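You operate a simulated robot arm through the tools that you are given. There is no shell and no other tool.

You are at the controls of a simulated robot arm. One attempt, no reset.

JOB
Put things in order on the counter end of the long table. At the end: the white place card (marked "Hugo") from the counter end of the long table stands where the clear two-pod strip stood; the clear two-pod strip from the counter end of the long table stands on top of the white parcel; the green pot stands where the clear jar (marked "PINK") stood; the clear jar from the counter end of the long table stands where the white place card stood; one of the purple beads from the counter end of the long table is on top of the black bobbin; whatever was shut is shut again. Leave all else as you found it, and nothing knocked over.

Only the result counts: the job must be done as asked and must still hold three seconds after the hand-in. Knocking over, shifting, dropping, spilling or breaking anything else fails it.

ROBOT AND FRAMES
A 6-joint arm with a two-finger parallel gripper, fixed in place. Base frame: the origin is at the foot of the arm, x ahead of it, y to its left, z up; the work surface is at about z = 0. Lengths are in mm, angles in degrees, forces in N, time in s.
With the tool pointing down near the work surface it reaches from about 120 to 500 mm from the base axis. Its first joint turns from -72.0 to 72.0 degrees. Payload 0.65 kg.
The tool frame sits at the grasp point between the pads (the TCP): z along the fingers, y along the line on which they close. The tips reach 25 mm beyond it. Largest opening 76 mm; finger width 18, thickness 10; the body of the gripper, 36 by 78 mm, starts 45 mm behind the TCP.
Orientation is that of the tool frame in the base frame, as a unit quaternion [x, y, z, w]. With the fingers straight down and closing along the base's y, the tool's x points along the base's -x, its y along +y and its z along -z.

CONTROLS
- The arm moves only by the tool servo_tool. Its argument "series" is a list of rows, each a list of 7 numbers: the shift along the tool's x, y, z in units of 150 mm (1.0 is 150 mm), then the turn, a rotation vector about the tool's x, y, z in units of 45 degrees (1.0 is 45 degrees), then the finger opening in mm, from 0 to 76. In form: [[x, y, z, wx, wy, wz, gripper], ...]. A call has 1 to 20 rows; each row is the pose to reach, as a shift and turn from the pose commanded when the call began, along the tool's axes at that moment. A call with a number of a shift or a turn outside -1 to 1 is refused whole. A row lasts 0.2 s, in which the tool goes at most 50 mm and 8.6 degrees; a call with a longer step from one row to the next is refused whole, and so is a gripper value outside its range. A pose out of reach is approached as far as the arm can. The call stops where the force on the tool passes 40 N (or 10 N more than at its start, if that is more) or the arm is blocked; 0.2 s more then pass. The fingers move at their own pace (about 108 mm/s each) and stop on an object; they squeeze with about 42 N. The grip force told is the motor's: it shows also when the fingers shut on nothing. Time passes only in rows, and 0.2 s behind the last, so rows that repeat a pose let the fingers close. The reply holds the time, the measured pose of the TCP, the force on the tool along the base axes, the opening and the grip force, in the units named above and with some noise, with the torque about the TCP (base axes, N m) and any sound that the robot's microphone picked up, and new pictures: "pictures" is both (left out), scene, wrist or none.
- Cameras (640 x 400 px; columns grow to the right, rows downward): "scene" is fixed at [75.2, 293.9, 402.3]; the picture's right is [-0.52, -0.86, 0.00], its down [-0.51, 0.31, -0.80] and it looks along [0.69, -0.41, -0.60] (base axes); focal length 214 px, centre (320, 200). "wrist" rides on the gripper at [58, 11, -81] in the tool frame; the picture's right is [-0.18, 0.98, 0.00], its down [-0.75, -0.14, -0.64] and it looks along [-0.63, -0.12, 0.77] (tool axes); focal length 243 px, centre (320, 200). There is no depth. A picture from a camera that has moved, and an enlarged one, comes with that camera's place and axes in the base frame and with its lens.
- zoom(camera, box): a new picture of the part [left, top, right, bottom] of that camera's present view, enlarged. It takes no simulated time.
- close_job(): hands the job in; it is judged then, once.

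Nothing tells you positions but the pictures and the camera data. Unless the task says otherwise, let go and move clear before handing in.

The tools are called after ">>>" as name(argument=value, ...) on one line, values as JSON. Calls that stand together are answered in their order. servo_tool: Moves the arm, as the interface text tells. Its arguments: {"type":"object","properties":{"series":{"type":"array","items":{"type":"array","items":{"type":"number"}}},"pictures":{"type":"string","enum":["both","scene","wrist","none"]}},"required":["series"]} The other tools are called the same way: zoom (camera, box) takes an enlarged picture of a part of a camera's view; close_job () hands the job in.

At the start:

```text
t: 0.0
eef_pos: [267.0, 81.1, 330.2]
tcp_rot: [-0.001, 1.0, 0.0, 0.0]
contact_force: [0.4, 0.4, 0.0]
ft_torque: [-0.02, -0.04, 0.0]
width: 76.3
grip_force: 0.1
```

scene: 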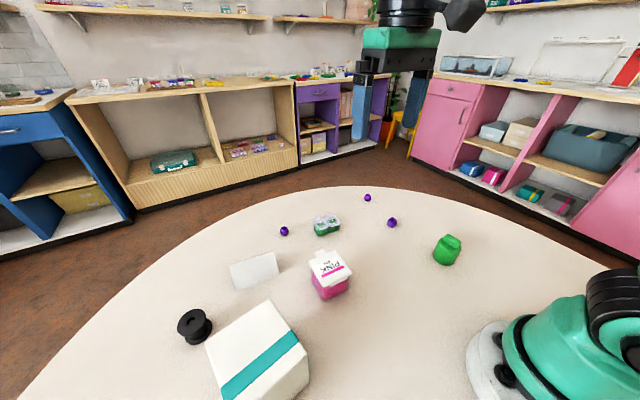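
wrist: 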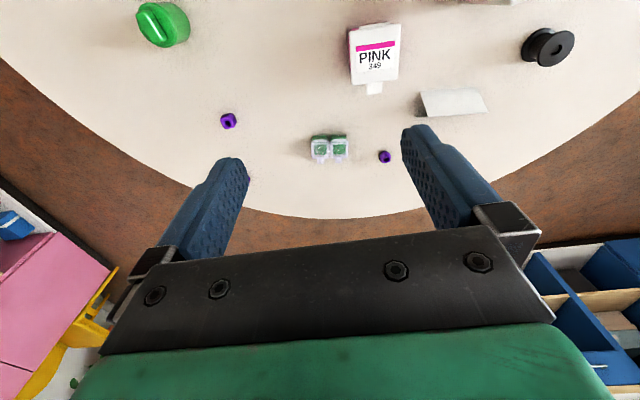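

I see a round table end with a green pot, a clear jar (PINK), a two-pod strip, a white place card, three purple beads, a black bobbin and a white parcel with a teal band. I'll zoom in first to locate everything.

>>> zoom(camera="scene", box=[160, 180, 320, 280])

>>> zoom(camera="scene", box=[300, 180, 480, 300])

>>> zoom(camera="scene", box=[160, 280, 352, 400])

>>> zoom(camera="wrist", box=[280, 0, 600, 200])

>>> zoom(camera="wrist", box=[100, 0, 420, 200])

```text
4.00 times, centred on (240, 230) of scene
camera zoom: at [75.2, 293.9, 402.3], right [-0.52, -0.86, 0.0], down [-0.51, 0.31, -0.8], along [0.69, -0.41, -0.6], focal length 858 px, centre (640, 80)
```

zoom: 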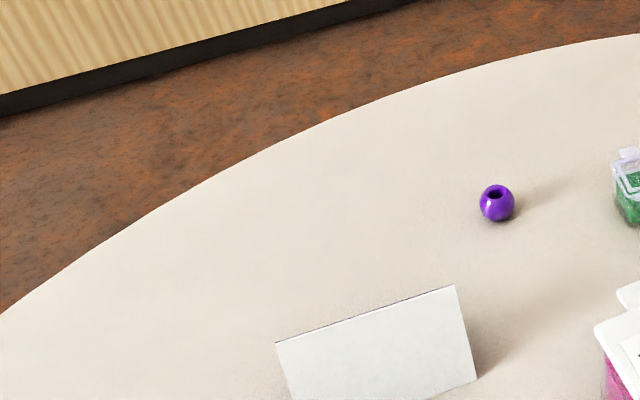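

```text
3.33 times, centred on (390, 240) of scene
camera zoom: at [75.2, 293.9, 402.3], right [-0.52, -0.86, 0.0], down [-0.51, 0.31, -0.8], along [0.69, -0.41, -0.6], focal length 715 px, centre (87, 67)
```

zoom: 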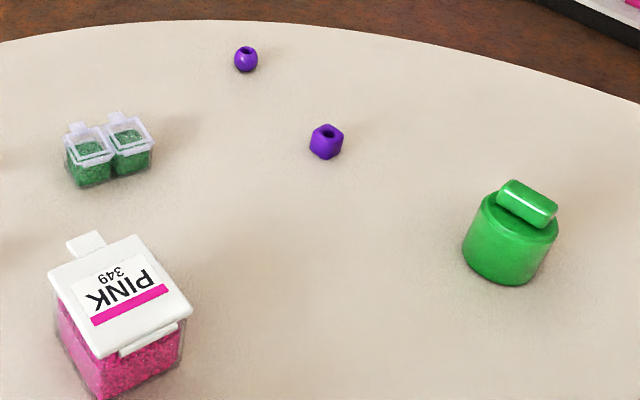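

```text
3.33 times, centred on (256, 340) of scene
camera zoom: at [75.2, 293.9, 402.3], right [-0.52, -0.86, 0.0], down [-0.51, 0.31, -0.8], along [0.69, -0.41, -0.6], focal length 715 px, centre (533, -267)
```

zoom: 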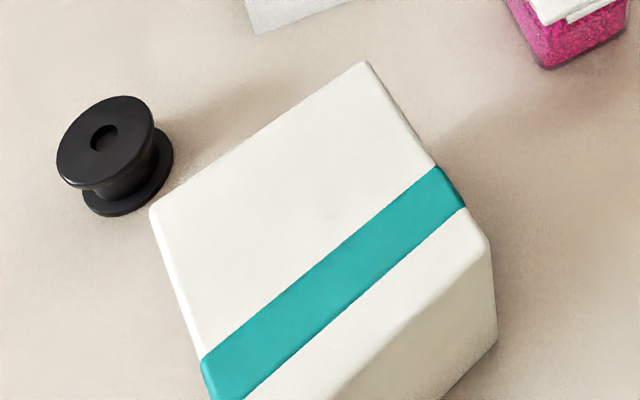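

```text
2.00 times, centred on (440, 100) of wrist
camera zoom: at [207.8, 91.9, 410.7], right [0.18, 0.98, 0.0], down [0.75, -0.14, 0.64], along [0.63, -0.12, -0.77], focal length 485 px, centre (80, 400)
```

zoom: 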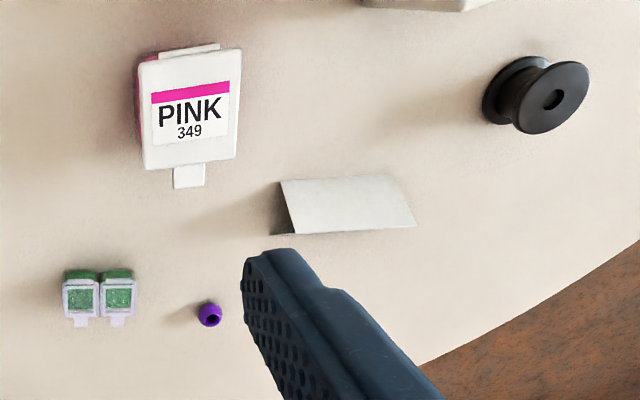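

```text
2.00 times, centred on (260, 100) of wrist
camera zoom: at [207.8, 91.9, 410.7], right [0.18, 0.98, 0.0], down [0.75, -0.14, 0.64], along [0.63, -0.12, -0.77], focal length 485 px, centre (440, 400)
```

zoom: 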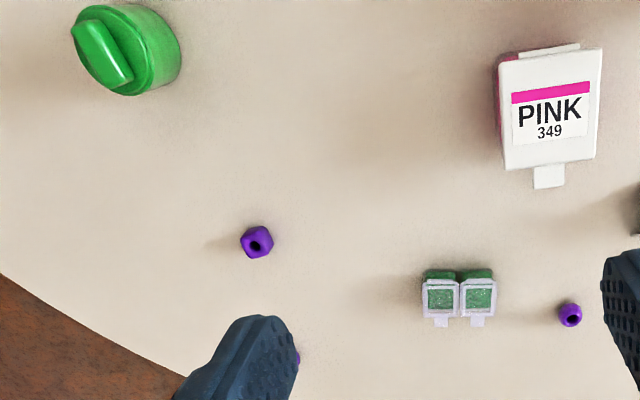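

I can see every item named in the job. My rough positions are strip (416,70), card (376,273), jar (279,150), pot (200,-108), bobbin (320,388), with beads at (339,-91), (460,171) and (465,-109). Next I move over the strip for a close look.

>>> servo_tool(series=[[-0.1, -0.015, 0.25, 0, 0, 0, 76], [-0.2, -0.03, 0.5, 0, 0, 0, 76], [-0.3, -0.05, 0.75, 0, 0, 0, 76], [-0.42, -0.073, 0.98, 0, 0, 0, 76], [-0.42, -0.073, 0.98, 0, 0, 0, 76]])

```text
t: 1.2
eef_pos: [331.1, 72.1, 183.7]
tcp_rot: [0.0, 1.0, 0.0, 0.001]
contact_force: [0.1, -0.3, 0.0]
ft_torque: [0.04, -0.03, 0.02]
width: 76.2
grip_force: 0.0
camera wrist: at [272.8, 82.9, 263.7], right [0.18, 0.98, 0.0], down [0.75, -0.14, 0.64], along [0.63, -0.12, -0.77], focal length 243 px, centre (320, 200)
```

scene: 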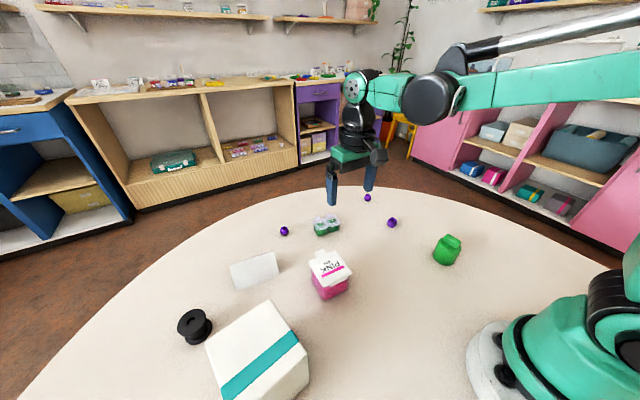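
wrist: 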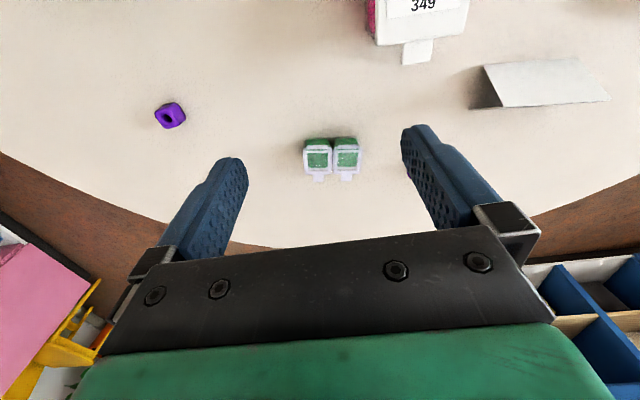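

The strip sits between the fingertips in the view, near (415,70). I zoom in to get its size and shape.

>>> zoom(camera="wrist", box=[270, 110, 398, 190])

>>> zoom(camera="scene", box=[290, 195, 370, 245])

>>> zoom(camera="wrist", box=[460, 30, 620, 130])

```text
5.00 times, centred on (334, 150) of wrist
camera zoom: at [272.8, 82.9, 263.7], right [0.18, 0.98, 0.0], down [0.75, -0.14, 0.64], along [0.63, -0.12, -0.77], focal length 1213 px, centre (250, 450)
```

zoom: 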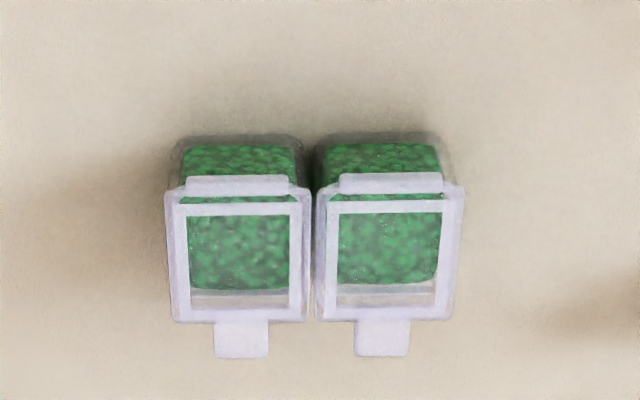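

```text
8.00 times, centred on (330, 220) of scene
camera zoom: at [75.2, 293.9, 402.3], right [-0.52, -0.86, 0.0], down [-0.51, 0.31, -0.8], along [0.69, -0.41, -0.6], focal length 1716 px, centre (240, 40)
```

zoom: 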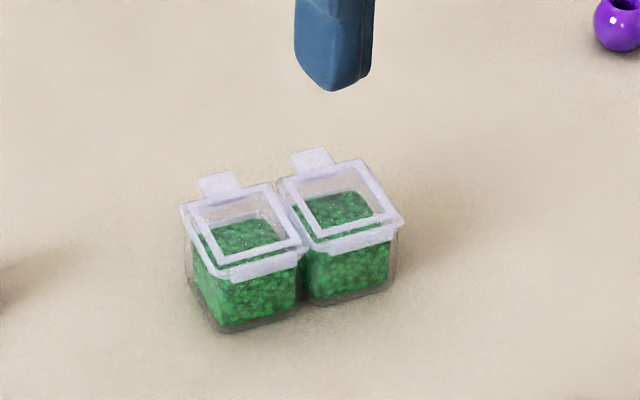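

```text
4.00 times, centred on (540, 80) of wrist
camera zoom: at [272.8, 82.9, 263.7], right [0.18, 0.98, 0.0], down [0.75, -0.14, 0.64], along [0.63, -0.12, -0.77], focal length 970 px, centre (-560, 680)
```

zoom: 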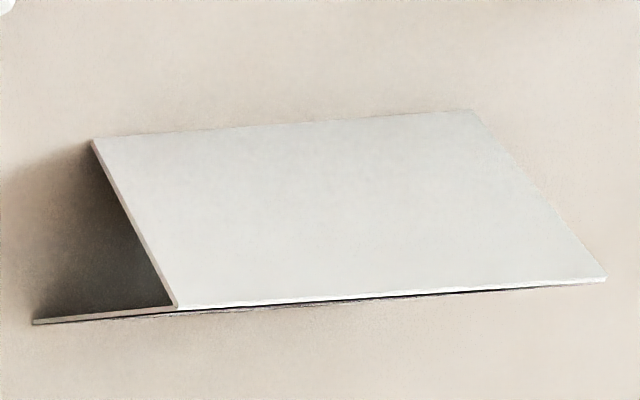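

The strip's lid is about 64 × 33 mm, centred near (415,70.5), with its long axis turned about 9.6° from y toward x. I move above it with matching yaw and check before going down.

>>> servo_tool(series=[[-0.14, 0, 0.15, 0, 0, 0.06, 76], [-0.28, 0, 0.3, 0, 0, 0.12, 76], [-0.42, 0, 0.45, 0, 0, 0.18, 76], [-0.56, 0, 0.6, 0, 0, 0.213, 76], [-0.56, 0, 0.6, 0, 0, 0.213, 76]])

```text
t: 2.4
eef_pos: [412.2, 71.2, 94.2]
tcp_rot: [0.083, 0.997, 0.001, 0.0]
contact_force: [0.0, -0.1, 0.4]
ft_torque: [0.01, -0.02, -0.02]
width: 76.0
grip_force: 0.0
camera wrist: at [356.0, 91.6, 174.5], right [0.35, 0.94, 0.0], down [0.72, -0.26, 0.64], along [0.6, -0.22, -0.77], focal length 243 px, centre (320, 200)
```

scene: 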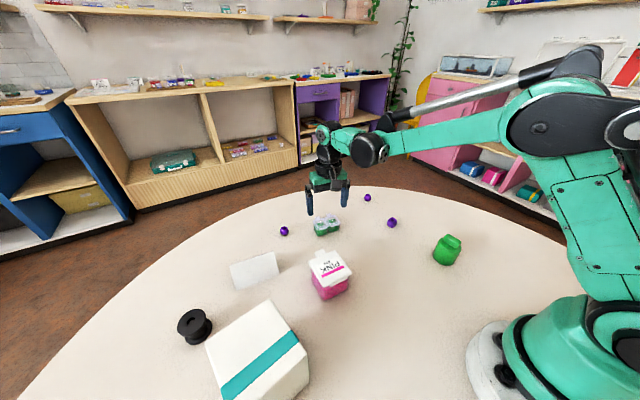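
wrist: 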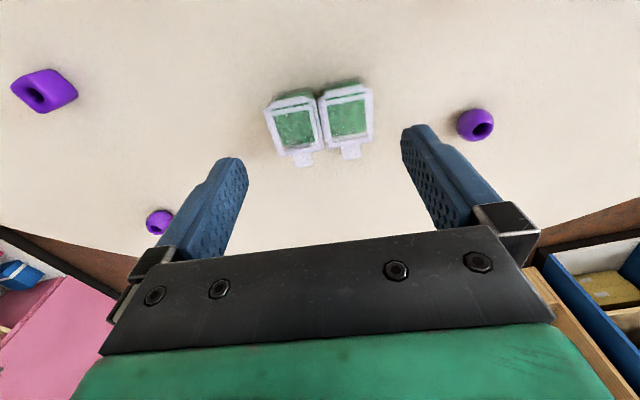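

The strip lines up roughly between the fingers. I zoom to measure its offset in the tool frame.

>>> zoom(camera="wrist", box=[240, 60, 400, 180])

```text
3.33 times, centred on (320, 120) of wrist
camera zoom: at [356.0, 91.6, 174.5], right [0.35, 0.94, 0.0], down [0.72, -0.26, 0.64], along [0.6, -0.22, -0.77], focal length 809 px, centre (320, 467)
```

zoom: 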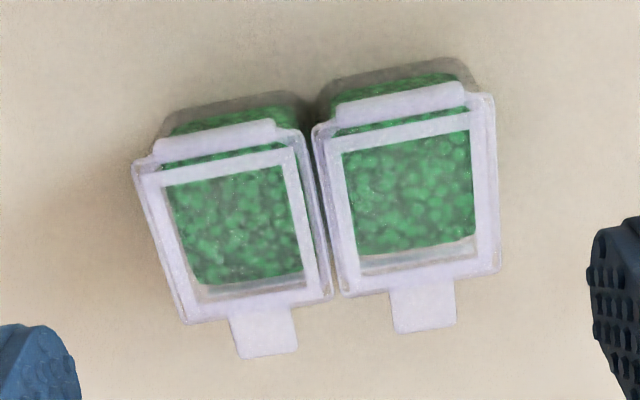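

The strip centre is only 3.5 mm ahead of the TCP and the yaw matches. I go down to tip height about 6 mm, then check before closing.

>>> servo_tool(series=[[-0.023, 0.004, 0.1, 0, 0, 0, 76], [-0.023, 0.004, 0.2, 0, 0, 0, 76], [-0.023, 0.004, 0.3, 0, 0, 0, 76], [-0.023, 0.004, 0.38, 0, 0, 0, 76], [-0.023, 0.004, 0.42, 0, 0, 0, 76], [-0.023, 0.004, 0.42, 0, 0, 0, 76]])

```text
t: 3.8
eef_pos: [418.8, 71.4, 30.8]
tcp_rot: [0.083, 0.997, 0.001, 0.001]
contact_force: [-0.2, -0.1, 0.1]
ft_torque: [0.01, 0.01, -0.02]
width: 75.8
grip_force: 0.1
camera wrist: at [361.8, 92.0, 111.2], right [0.34, 0.94, 0.0], down [0.72, -0.26, 0.64], along [0.6, -0.22, -0.77], focal length 243 px, centre (320, 200)
```

scene: 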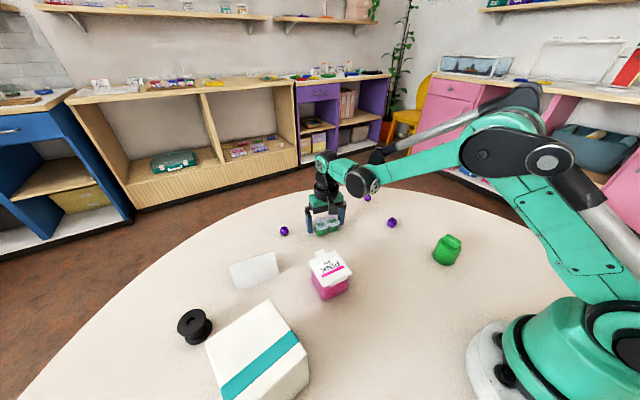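
wrist: 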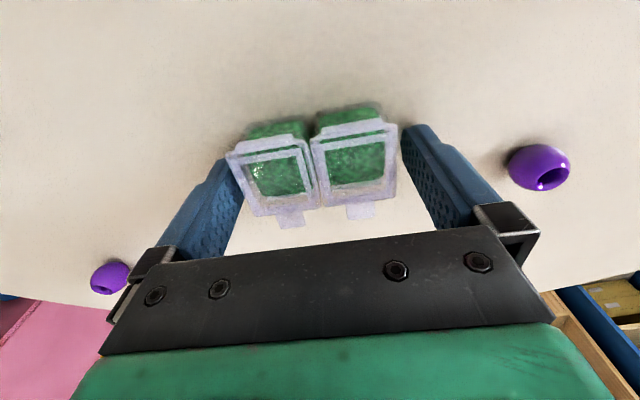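

The fingers straddle the strip with clearance on both sides. I check the alignment once more before closing.

>>> zoom(camera="wrist", box=[200, 80, 440, 230])

>>> zoom(camera="scene", box=[285, 185, 365, 245])

```text
2.67 times, centred on (320, 155) of wrist
camera zoom: at [361.8, 92.0, 111.2], right [0.34, 0.94, 0.0], down [0.72, -0.26, 0.64], along [0.6, -0.22, -0.77], focal length 647 px, centre (320, 320)
```

zoom: 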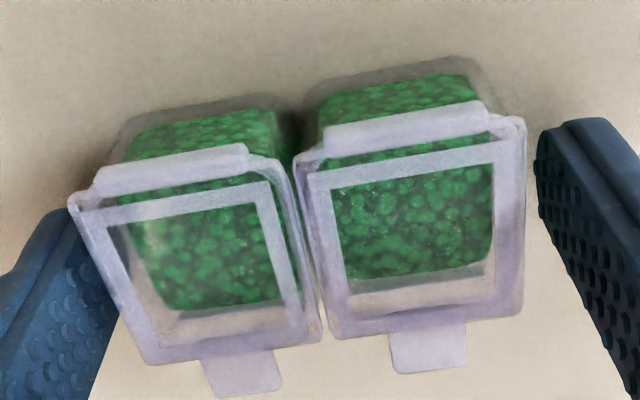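

```text
6.67 times, centred on (325, 215) of scene
camera zoom: at [75.2, 293.9, 402.3], right [-0.52, -0.86, 0.0], down [-0.51, 0.31, -0.8], along [0.69, -0.41, -0.6], focal length 1430 px, centre (287, 100)
```

zoom: 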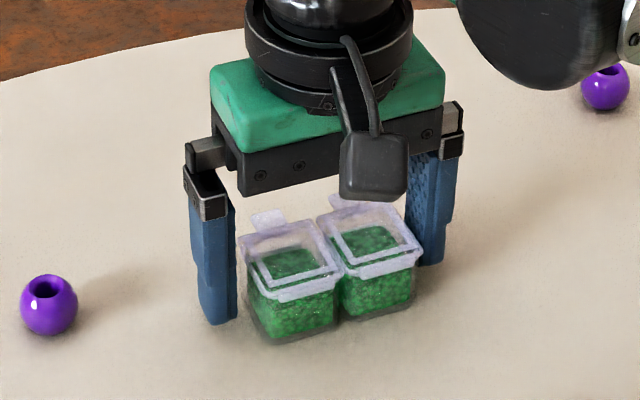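

The strip is centred within about 1.3 mm, at roughly (416,70). I close the gripper on its ends.

>>> servo_tool(series=[[0, 0, 0, 0, 0, 0, 70], [0, 0, 0, 0, 0, 0, 64], [0, 0, 0, 0, 0, 0, 55], [0, 0, 0, 0, 0, 0, 55]], pictures="wrist")

```text
t: 4.8
eef_pos: [418.5, 71.8, 31.2]
tcp_rot: [0.084, 0.996, 0.001, 0.001]
contact_force: [0.6, -0.4, -0.4]
ft_torque: [-0.01, 0.03, -0.01]
width: 64.1
grip_force: 41.9
camera wrist: at [361.8, 92.0, 111.3], right [0.34, 0.94, 0.0], down [0.72, -0.26, 0.64], along [0.6, -0.22, -0.77], focal length 243 px, centre (320, 200)
```

wrist: 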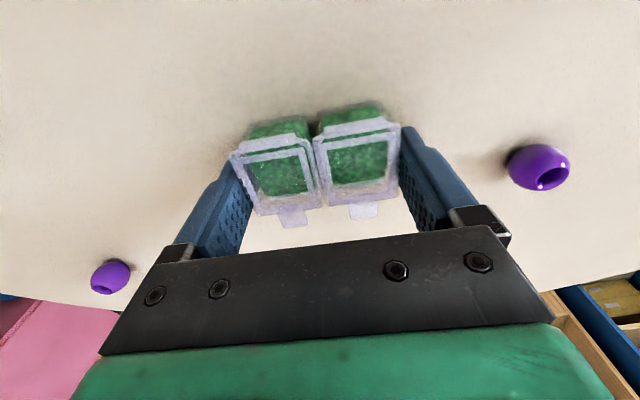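

The grip is firm at 64.1 mm opening. I lift straight up.

>>> servo_tool(series=[[0, 0, -0.05, 0, 0, 0, 55], [0, 0, -0.2, 0, 0, 0, 55], [0, 0, -0.4, 0, 0, 0, 55], [0, 0, -0.7, 0, 0, 0, 55], [0, 0, -0.98, 0, 0, 0, 55], [0, 0, -0.98, 0, 0, 0, 55]])

```text
t: 6.2
eef_pos: [417.1, 67.9, 177.4]
tcp_rot: [0.084, 0.997, 0.001, 0.0]
contact_force: [0.5, -0.8, 0.3]
ft_torque: [0.02, 0.0, -0.01]
width: 64.1
grip_force: 42.0
camera wrist: at [361.5, 88.9, 258.2], right [0.34, 0.94, 0.0], down [0.72, -0.26, 0.64], along [0.6, -0.22, -0.77], focal length 243 px, centre (320, 200)
```

scene: 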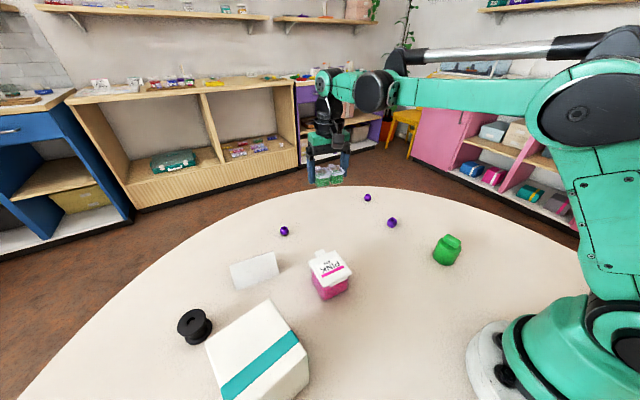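
wrist: 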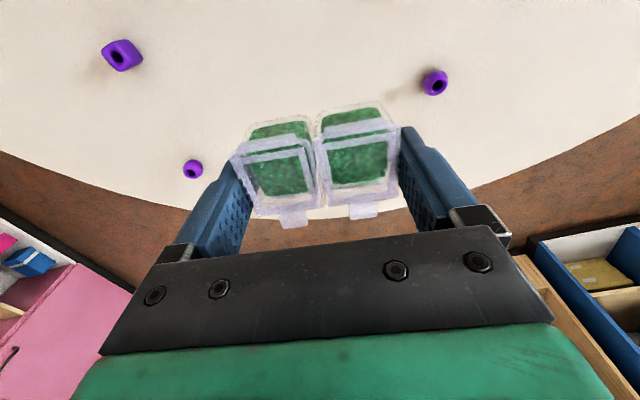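

The strip is up and held. Next I carry it high toward the parcel while turning to match the parcel's yaw.

>>> servo_tool(series=[[0.16, 0.1, -0.05, 0, 0, -0.06, 55], [0.36, 0.22, -0.1, 0, 0, -0.14, 55], [0.58, 0.36, -0.14, 0, 0, -0.22, 55], [0.8, 0.5, -0.167, 0, 0, -0.3, 55], [0.98, 0.62, -0.167, 0, 0, -0.39, 55], [0.98, 0.62, -0.167, 0, 0, -0.39, 55]], pictures="none")

```text
t: 7.6
eef_pos: [287.4, 187.0, 200.0]
tcp_rot: [-0.07, 0.998, 0.0, 0.002]
contact_force: [-0.2, -0.2, 0.0]
ft_torque: [0.04, 0.05, 0.01]
width: 64.1
grip_force: 42.4
```

The carry is going well with the grip steady. I move on to a spot just short of the parcel so the wrist camera can see its top.

>>> servo_tool(series=[[0.15, 0.17, 0, 0, 0, 0, 55], [0.3, 0.36, 0, 0, 0, 0, 55], [0.45, 0.54, 0, 0, 0, 0, 55], [0.6, 0.72, 0, 0, 0, 0, 55], [0.733, 0.863, 0, 0, 0, 0, 55], [0.733, 0.863, 0, 0, 0, 0, 55]])

```text
t: 9.0
eef_pos: [162.3, 298.7, 203.0]
tcp_rot: [-0.07, 0.998, 0.0, 0.001]
contact_force: [-0.7, 0.2, -0.3]
ft_torque: [0.0, -0.03, 0.0]
width: 64.2
grip_force: 41.8
camera wrist: at [102.7, 301.7, 282.6], right [0.05, 1.0, 0.0], down [0.76, -0.04, 0.64], along [0.64, -0.03, -0.76], focal length 243 px, centre (320, 200)
```

scene: 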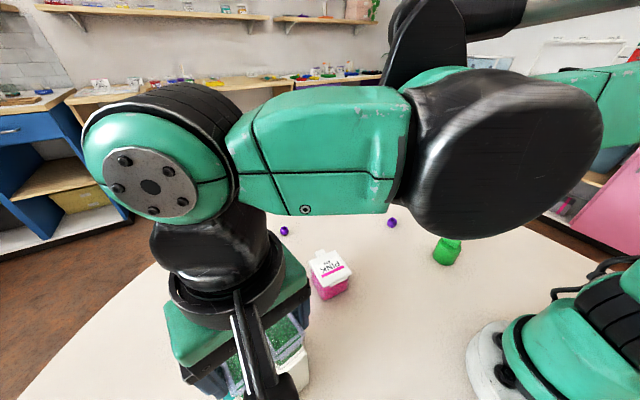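
wrist: 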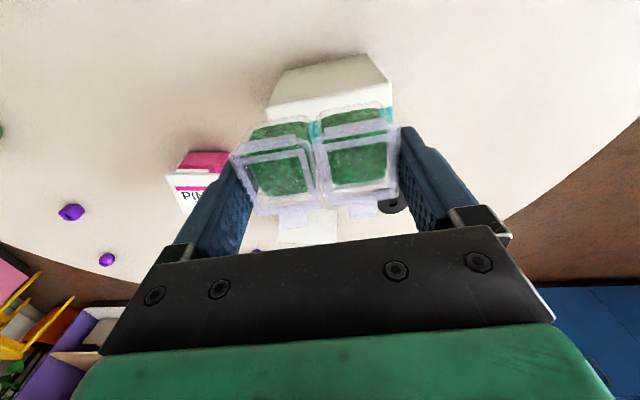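

The held strip hides part of the parcel, but its near edges are visible. I zoom in to get the parcel corners.

>>> zoom(camera="wrist", box=[200, 30, 456, 190])

```text
2.50 times, centred on (328, 110) of wrist
camera zoom: at [102.7, 301.7, 282.6], right [0.05, 1.0, 0.0], down [0.76, -0.04, 0.64], along [0.64, -0.03, -0.76], focal length 606 px, centre (300, 425)
```

zoom: 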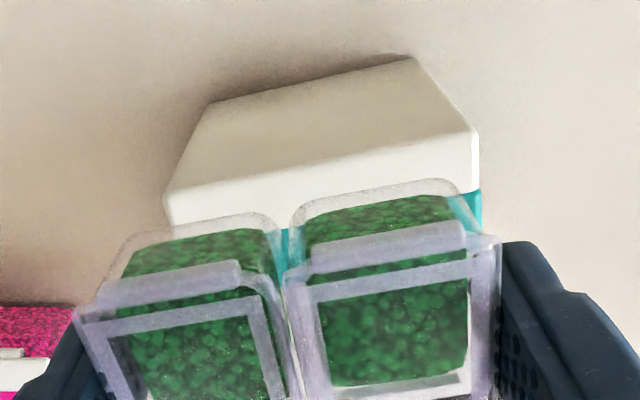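

The parcel turns out to be about 110 mm tall, roughly 83 × 79 mm, centred near (197,310). I move over its centre and partway down.

>>> servo_tool(series=[[-0.08, 0.015, 0, 0, 0, 0, 55], [-0.16, 0.03, 0, 0, 0, 0, 55], [-0.239, 0.043, 0, 0, 0, 0, 55], [-0.239, 0.043, 0.15, 0, 0, 0, 55], [-0.239, 0.043, 0.3, 0, 0, 0, 55], [-0.239, 0.043, 0.3, 0, 0, 0, 55]])

```text
t: 10.4
eef_pos: [196.9, 310.3, 157.7]
tcp_rot: [-0.069, 0.998, 0.0, 0.0]
contact_force: [0.8, 0.0, -0.8]
ft_torque: [-0.01, 0.0, -0.01]
width: 63.9
grip_force: 42.2
camera wrist: at [137.2, 313.0, 237.4], right [0.05, 1.0, 0.0], down [0.76, -0.04, 0.64], along [0.64, -0.03, -0.76], focal length 243 px, centre (320, 200)
```

scene: 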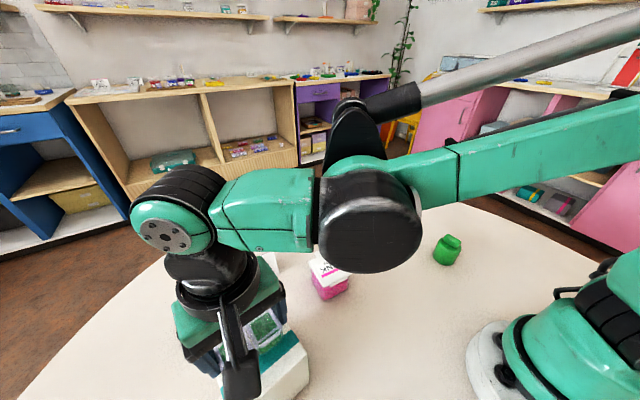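
wrist: 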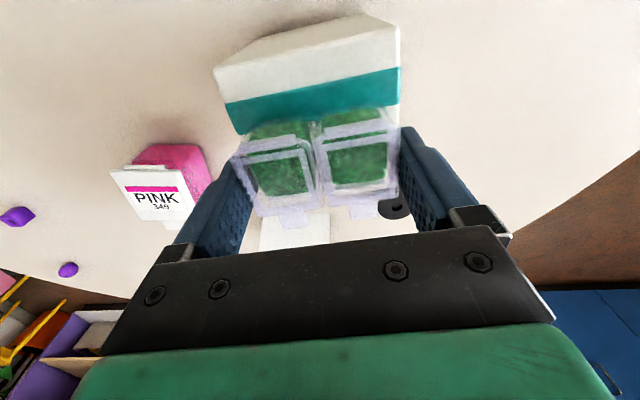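

>>> zoom(camera="wrist", box=[190, 0, 446, 220])

>>> zoom(camera="scene", box=[160, 280, 320, 400])

```text
1.82 times, centred on (318, 110) of wrist
camera zoom: at [137.2, 313.0, 237.4], right [0.05, 1.0, 0.0], down [0.76, -0.04, 0.64], along [0.64, -0.03, -0.76], focal length 441 px, centre (324, 364)
```

zoom: 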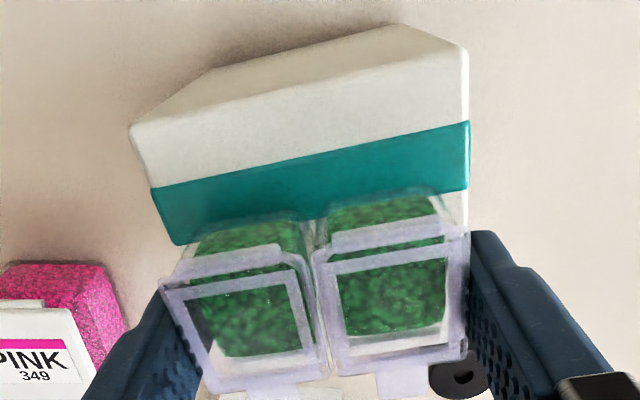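

```text
3.33 times, centred on (240, 340) of scene
camera zoom: at [75.2, 293.9, 402.3], right [-0.52, -0.86, 0.0], down [-0.51, 0.31, -0.8], along [0.69, -0.41, -0.6], focal length 715 px, centre (587, -267)
```

zoom: 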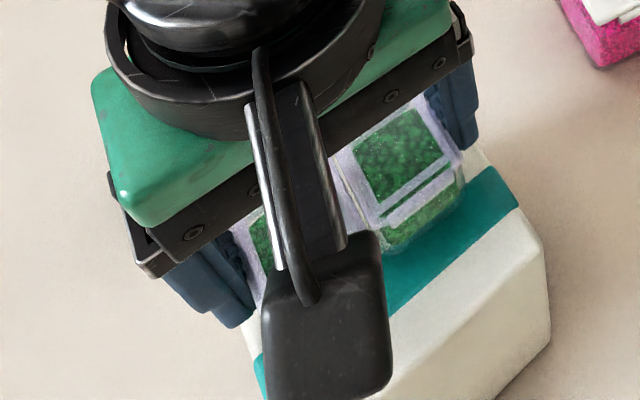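

The strip is centred over the parcel top in both directions. I go down gently toward expected contact at TCP z≈141.

>>> servo_tool(series=[[0, 0, 0.03, 0, 0, 0, 55], [0, 0, 0.06, 0, 0, 0, 55], [0, 0, 0.085, 0, 0, 0, 55], [0, 0, 0.085, 0, 0, 0, 55]])

>>> zoom(camera="wrist", box=[190, 0, 446, 220])

```text
t: 11.4
eef_pos: [196.1, 311.4, 143.8]
tcp_rot: [-0.069, 0.998, 0.0, 0.001]
contact_force: [-0.3, 1.0, -0.9]
ft_torque: [0.01, 0.0, -0.03]
width: 64.1
grip_force: 42.0
camera wrist: at [137.0, 313.4, 225.2], right [0.05, 1.0, 0.0], down [0.76, -0.04, 0.64], along [0.64, -0.03, -0.76], focal length 243 px, centre (320, 200)
```

scene: 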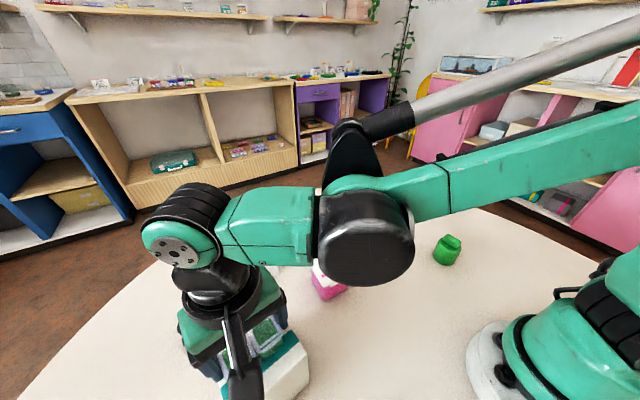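
wrist: 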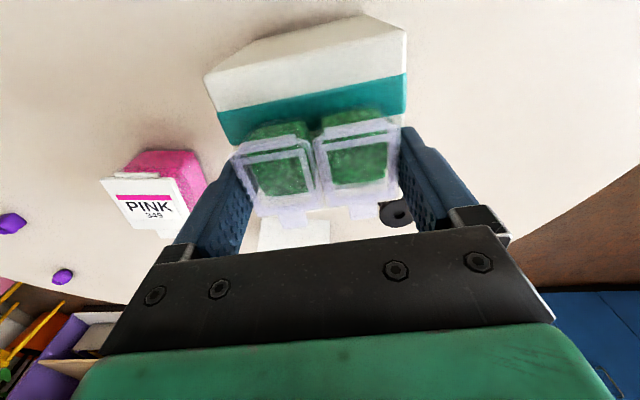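

```text
1.82 times, centred on (318, 110) of wrist
camera zoom: at [137.0, 313.4, 225.2], right [0.05, 1.0, 0.0], down [0.76, -0.04, 0.64], along [0.64, -0.03, -0.76], focal length 441 px, centre (324, 364)
```

zoom: 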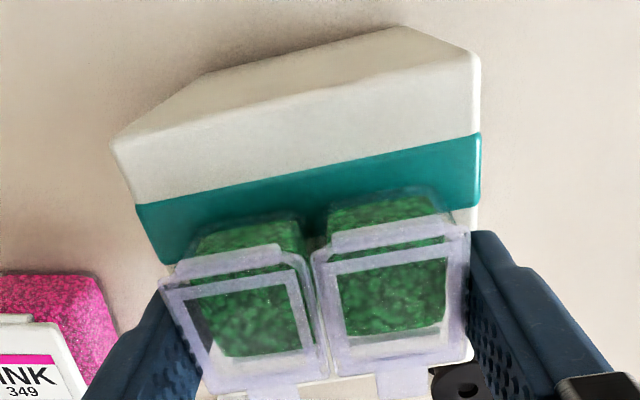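

The parcel's near and far edges are both about 41 mm from the TCP, so the strip is centred. I step down in small increments and watch the force.

>>> servo_tool(series=[[0, 0, 0.007, 0, 0, 0, 55], [0, 0, 0.012, 0, 0, 0, 55], [0, 0, 0.012, 0, 0, 0, 55]], pictures="none")

```text
t: 12.2
eef_pos: [196.6, 311.2, 144.0]
tcp_rot: [-0.07, 0.998, 0.0, 0.001]
contact_force: [0.2, 1.4, -1.5]
ft_torque: [0.01, -0.01, 0.0]
width: 64.1
grip_force: 42.2
```

>>> servo_tool(series=[[0, 0, 0.006, 0, 0, 0, 55], [0, 0, 0.01, 0, 0, 0, 55], [0, 0, 0.01, 0, 0, 0, 55]], pictures="none")

```text
t: 13.0
eef_pos: [196.0, 311.8, 141.0]
tcp_rot: [-0.07, 0.998, 0.0, 0.001]
contact_force: [-0.8, -1.0, -1.0]
ft_torque: [0.01, 0.01, 0.02]
width: 64.0
grip_force: 41.6
```

There is no contact yet at z≈141, so I keep stepping down slowly.

>>> servo_tool(series=[[0, 0, 0.005, 0, 0, 0, 55], [0, 0, 0.01, 0, 0, 0, 55], [0, 0, 0.01, 0, 0, 0, 55]], pictures="wrist")

>>> zoom(camera="wrist", box=[220, 60, 430, 230])

>>> zoom(camera="scene", box=[160, 280, 320, 400])

```text
t: 14.0
eef_pos: [195.8, 311.3, 140.7]
tcp_rot: [-0.07, 0.998, -0.001, 0.001]
contact_force: [-1.2, -2.0, 16.4]
ft_torque: [0.06, 0.09, 0.01]
width: 64.1
grip_force: 42.3
stopped in row 3: the force on the tool passed its limit at 41 N (the readings are from after the stop); the commanded pose is now the measured one
camera wrist: at [136.3, 314.4, 221.0], right [0.05, 1.0, 0.0], down [0.76, -0.03, 0.64], along [0.64, -0.03, -0.76], focal length 243 px, centre (320, 200)
```

wrist: 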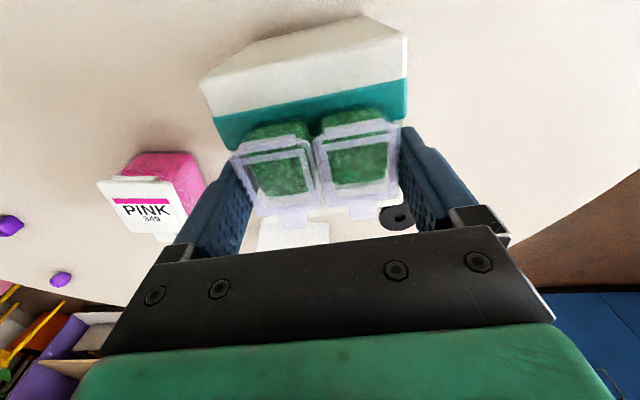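

```text
2.35 times, centred on (325, 145) of wrist
camera zoom: at [136.3, 314.4, 221.0], right [0.05, 1.0, 0.0], down [0.76, -0.03, 0.64], along [0.64, -0.03, -0.76], focal length 571 px, centre (308, 329)
```

zoom: 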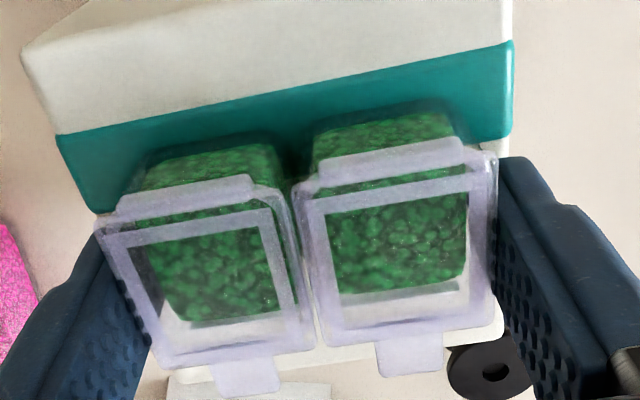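

```text
3.33 times, centred on (240, 340) of scene
camera zoom: at [75.2, 293.8, 402.4], right [-0.52, -0.86, 0.0], down [-0.51, 0.31, -0.8], along [0.69, -0.41, -0.6], focal length 715 px, centre (587, -267)
```

zoom: 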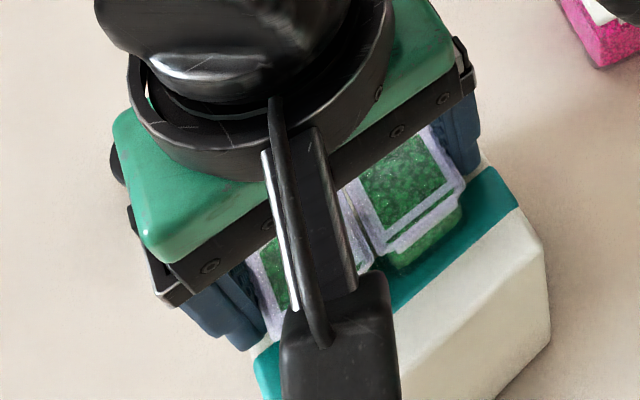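

The strip is resting on the parcel, with contact at z≈140.7. I open the gripper and rise straight up.

>>> servo_tool(series=[[0, 0, 0, 0, 0, 0, 68], [0, 0, 0, 0, 0, 0, 76], [0, 0, 0, 0, 0, 0, 76], [0, 0, -0.1, 0, 0, 0, 76], [0, 0, -0.3, 0, 0, 0, 76], [0, 0, -0.55, 0, 0, 0, 76], [0, 0, -0.55, 0, 0, 0, 76]])

>>> zoom(camera="wrist", box=[180, 0, 500, 230])

```text
t: 15.6
eef_pos: [195.4, 311.6, 223.5]
tcp_rot: [-0.07, 0.998, -0.001, 0.002]
contact_force: [-0.2, 0.3, -1.0]
ft_torque: [0.02, 0.01, -0.02]
width: 76.2
grip_force: 0.1
camera wrist: at [136.3, 313.5, 303.0], right [0.05, 1.0, 0.0], down [0.76, -0.03, 0.64], along [0.64, -0.03, -0.76], focal length 243 px, centre (320, 200)
```

scene: 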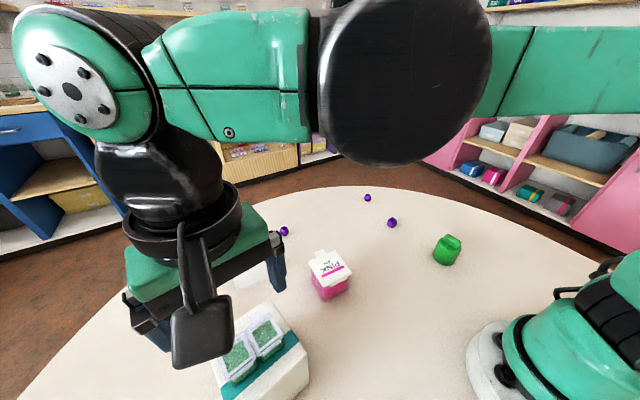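
wrist: 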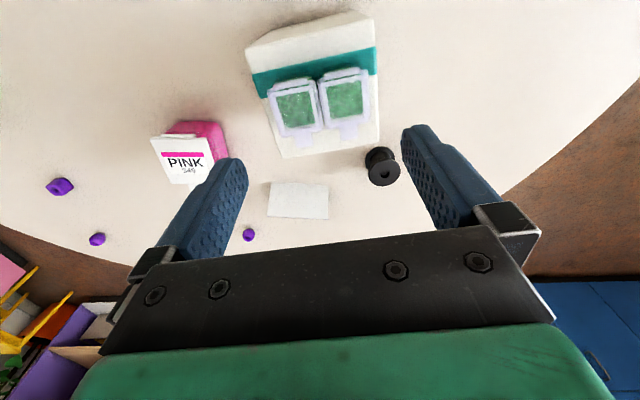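

```text
1.74 times, centred on (340, 115) of wrist
camera zoom: at [136.3, 313.5, 303.0], right [0.05, 1.0, 0.0], down [0.76, -0.03, 0.64], along [0.64, -0.03, -0.76], focal length 422 px, centre (285, 348)
```

zoom: 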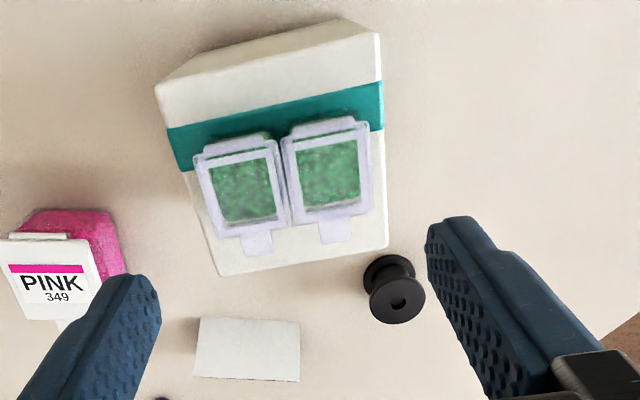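

The strip sits well on the parcel. Next is the card, a tent about 87 mm long, 44 mm deep and 51 mm high, centred near (378,270). I'll grip it across its depth, so I travel there and turn the tool about 75°.

>>> servo_tool(series=[[-0.12, -0.05, 0, 0, 0, -0.166, 76], [-0.25, -0.1, 0, 0, 0, -0.333, 76], [-0.38, -0.15, 0.03, 0, 0, -0.5, 76], [-0.51, -0.2, 0.06, 0, 0, -0.666, 76], [-0.64, -0.26, 0.1, 0, 0, -0.833, 76], [-0.764, -0.309, 0.13, 0, 0, -1.0, 76], [-0.764, -0.309, 0.13, 0, 0, -1.0, 76]], pictures="none")

```text
t: 17.2
eef_pos: [315.6, 280.6, 202.0]
tcp_rot: [-0.446, 0.895, -0.001, 0.001]
contact_force: [0.0, -0.8, 0.6]
ft_torque: [0.01, 0.05, 0.02]
width: 75.8
grip_force: 0.1
```

>>> servo_tool(series=[[0.04, -0.125, 0.05, 0, 0, -0.135, 76], [0.08, -0.25, 0.12, 0, 0, -0.27, 76], [0.12, -0.375, 0.2, 0, 0, -0.405, 76], [0.16, -0.5, 0.28, 0, 0, -0.54, 76], [0.207, -0.623, 0.347, 0, 0, -0.676, 76], [0.207, -0.623, 0.347, 0, 0, -0.676, 76]])

>>> zoom(camera="wrist", box=[240, 60, 440, 200])

```text
t: 18.6
eef_pos: [373.4, 202.1, 150.9]
tcp_rot: [-0.666, 0.746, -0.001, 0.0]
contact_force: [-0.1, -0.4, -0.1]
ft_torque: [-0.01, 0.0, -0.01]
width: 76.0
grip_force: 0.1
camera wrist: at [355.3, 145.3, 230.7], right [-0.96, 0.29, 0.0], down [0.22, 0.73, 0.64], along [0.19, 0.61, -0.77], focal length 243 px, centre (320, 200)
```

scene: 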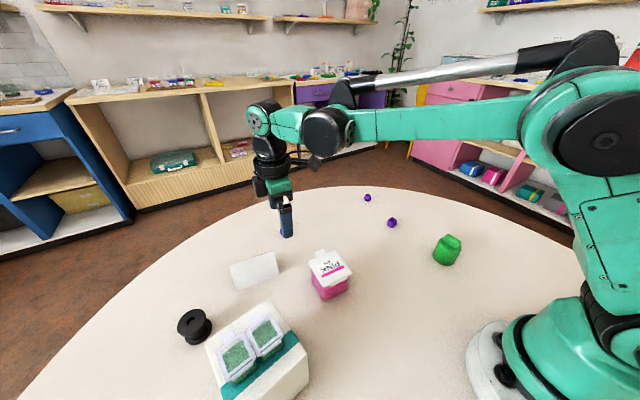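
wrist: 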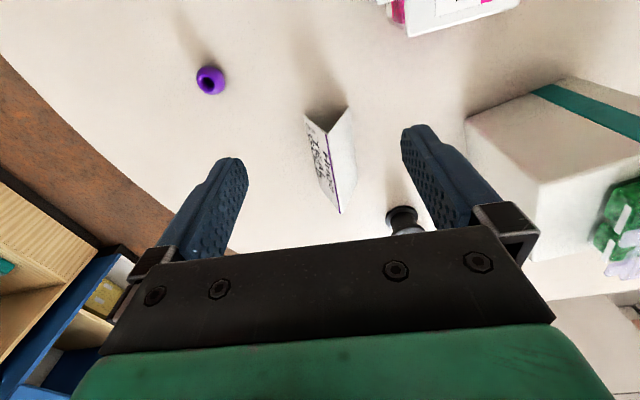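

```text
2.86 times, centred on (340, 130) of wrist
camera zoom: at [355.3, 145.3, 230.7], right [-0.96, 0.29, 0.0], down [0.22, 0.73, 0.64], along [0.19, 0.61, -0.77], focal length 693 px, centre (263, 400)
```

zoom: 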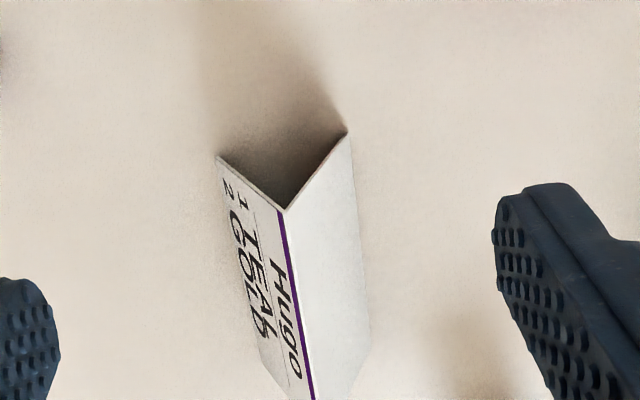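

The card is centred about 68 mm ahead of the TCP, with its yaw nearly matched. I move over it while staying above its ridge, and check.

>>> servo_tool(series=[[-0.15, 0.003, 0.1, 0, 0, 0.01, 76], [-0.3, 0.006, 0.2, 0, 0, 0.02, 76], [-0.457, 0.008, 0.3, 0, 0, 0.03, 76], [-0.457, 0.008, 0.4, 0, 0, 0.03, 76], [-0.457, 0.008, 0.4, 0, 0, 0.03, 76]])

>>> zoom(camera="wrist", box=[200, 0, 440, 220])

>>> zoom(camera="scene", box=[200, 200, 320, 300])

```text
t: 19.8
eef_pos: [380.4, 267.4, 91.4]
tcp_rot: [-0.656, 0.755, 0.0, 0.001]
contact_force: [0.3, 0.1, -0.3]
ft_torque: [0.01, -0.02, -0.02]
width: 75.7
grip_force: 0.1
camera wrist: at [361.4, 212.2, 171.4], right [-0.95, 0.32, 0.0], down [0.24, 0.73, 0.64], along [0.21, 0.61, -0.77], focal length 243 px, centre (320, 200)
```

scene: 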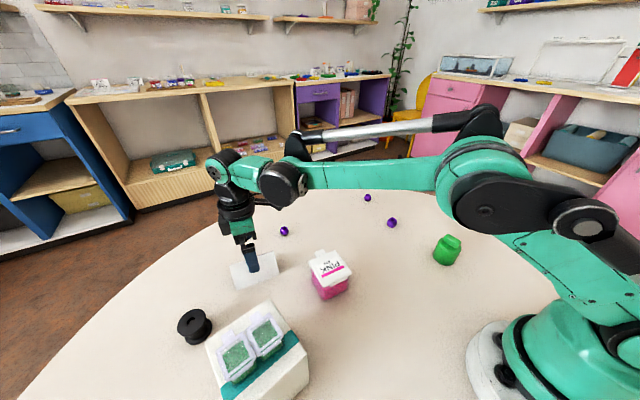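
wrist: 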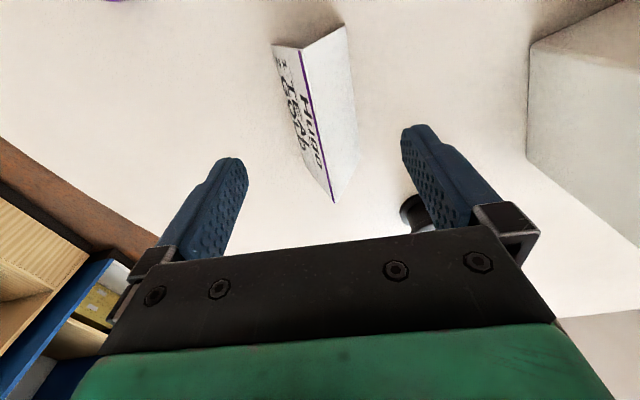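

```text
1.82 times, centred on (320, 110) of wrist
camera zoom: at [361.4, 212.2, 171.4], right [-0.95, 0.32, 0.0], down [0.24, 0.73, 0.64], along [0.21, 0.61, -0.77], focal length 441 px, centre (320, 364)
```

zoom: 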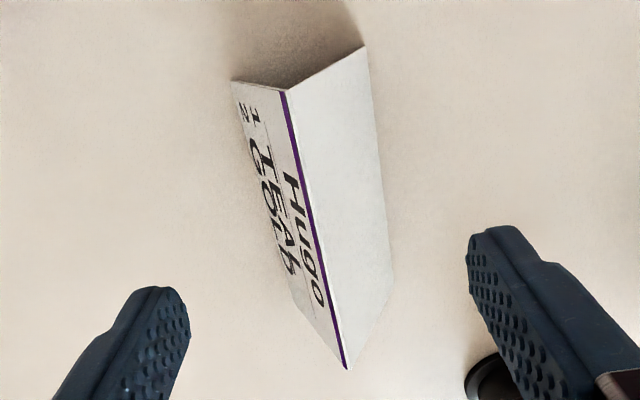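

```text
4.00 times, centred on (260, 250) of scene
camera zoom: at [75.2, 293.9, 402.3], right [-0.52, -0.86, 0.0], down [-0.51, 0.31, -0.8], along [0.69, -0.41, -0.6], focal length 858 px, centre (560, 0)
```

zoom: 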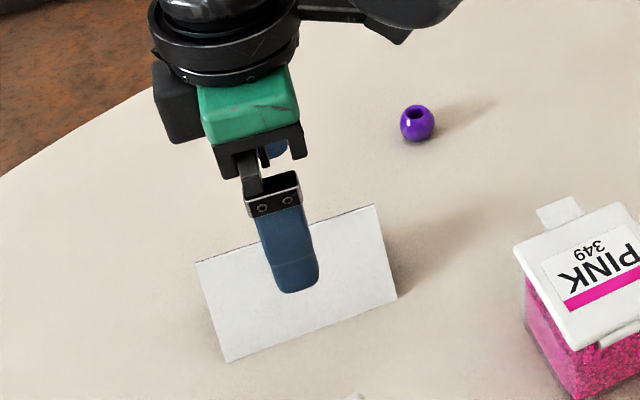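

The card is centred within 2 mm. I go down with the fingers either side of its long faces.

>>> servo_tool(series=[[-0.013, 0.004, 0.1, 0, 0, -0.01, 76], [-0.013, 0.004, 0.2, 0, 0, -0.015, 76], [-0.013, 0.004, 0.3, 0, 0, -0.015, 76], [-0.013, 0.004, 0.38, 0, 0, -0.015, 76], [-0.013, 0.004, 0.416, 0, 0, -0.015, 76], [-0.013, 0.004, 0.416, 0, 0, -0.015, 76]])

>>> zoom(camera="wrist", box=[180, 0, 460, 230])

>>> zoom(camera="scene", box=[200, 200, 320, 300])

```text
t: 21.2
eef_pos: [378.6, 270.5, 30.1]
tcp_rot: [-0.661, 0.75, 0.0, 0.0]
contact_force: [0.3, 0.0, -0.4]
ft_torque: [0.0, 0.02, 0.0]
width: 75.8
grip_force: 0.2
camera wrist: at [360.0, 213.8, 109.3], right [-0.95, 0.31, 0.0], down [0.23, 0.73, 0.64], along [0.2, 0.61, -0.77], focal length 243 px, centre (320, 200)
```

scene: 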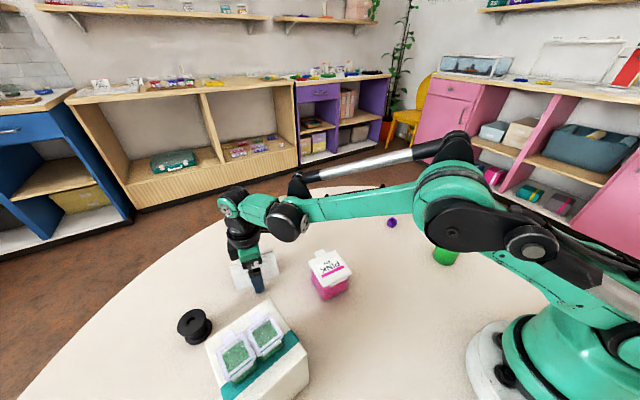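
wrist: 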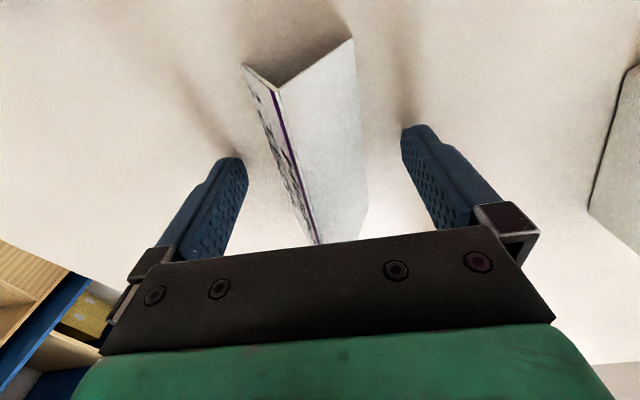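

```text
1.74 times, centred on (320, 115) of wrist
camera zoom: at [360.0, 213.8, 109.3], right [-0.95, 0.31, 0.0], down [0.23, 0.73, 0.64], along [0.2, 0.61, -0.77], focal length 422 px, centre (320, 348)
```

zoom: 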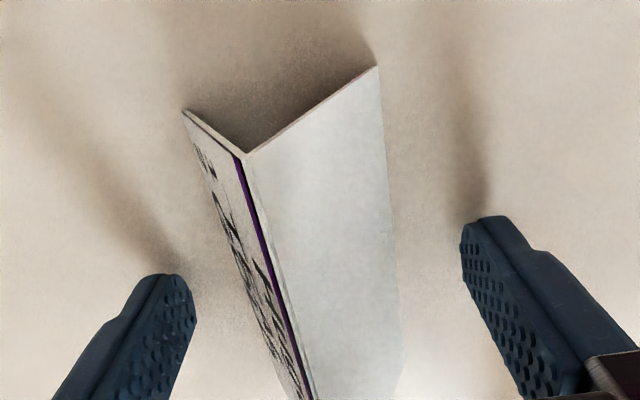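

```text
4.00 times, centred on (260, 250) of scene
camera zoom: at [75.2, 293.9, 402.3], right [-0.52, -0.86, 0.0], down [-0.51, 0.31, -0.8], along [0.69, -0.41, -0.6], focal length 858 px, centre (560, 0)
```

zoom: 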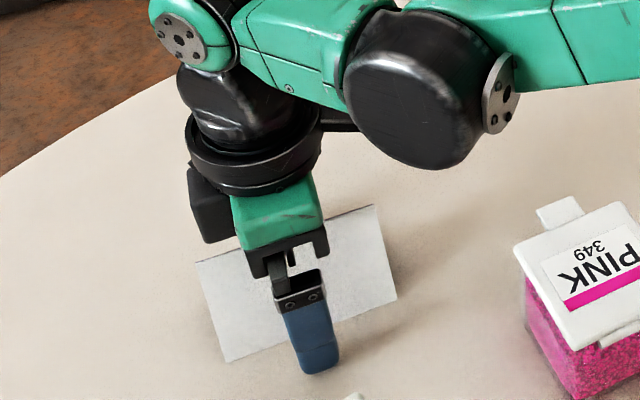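

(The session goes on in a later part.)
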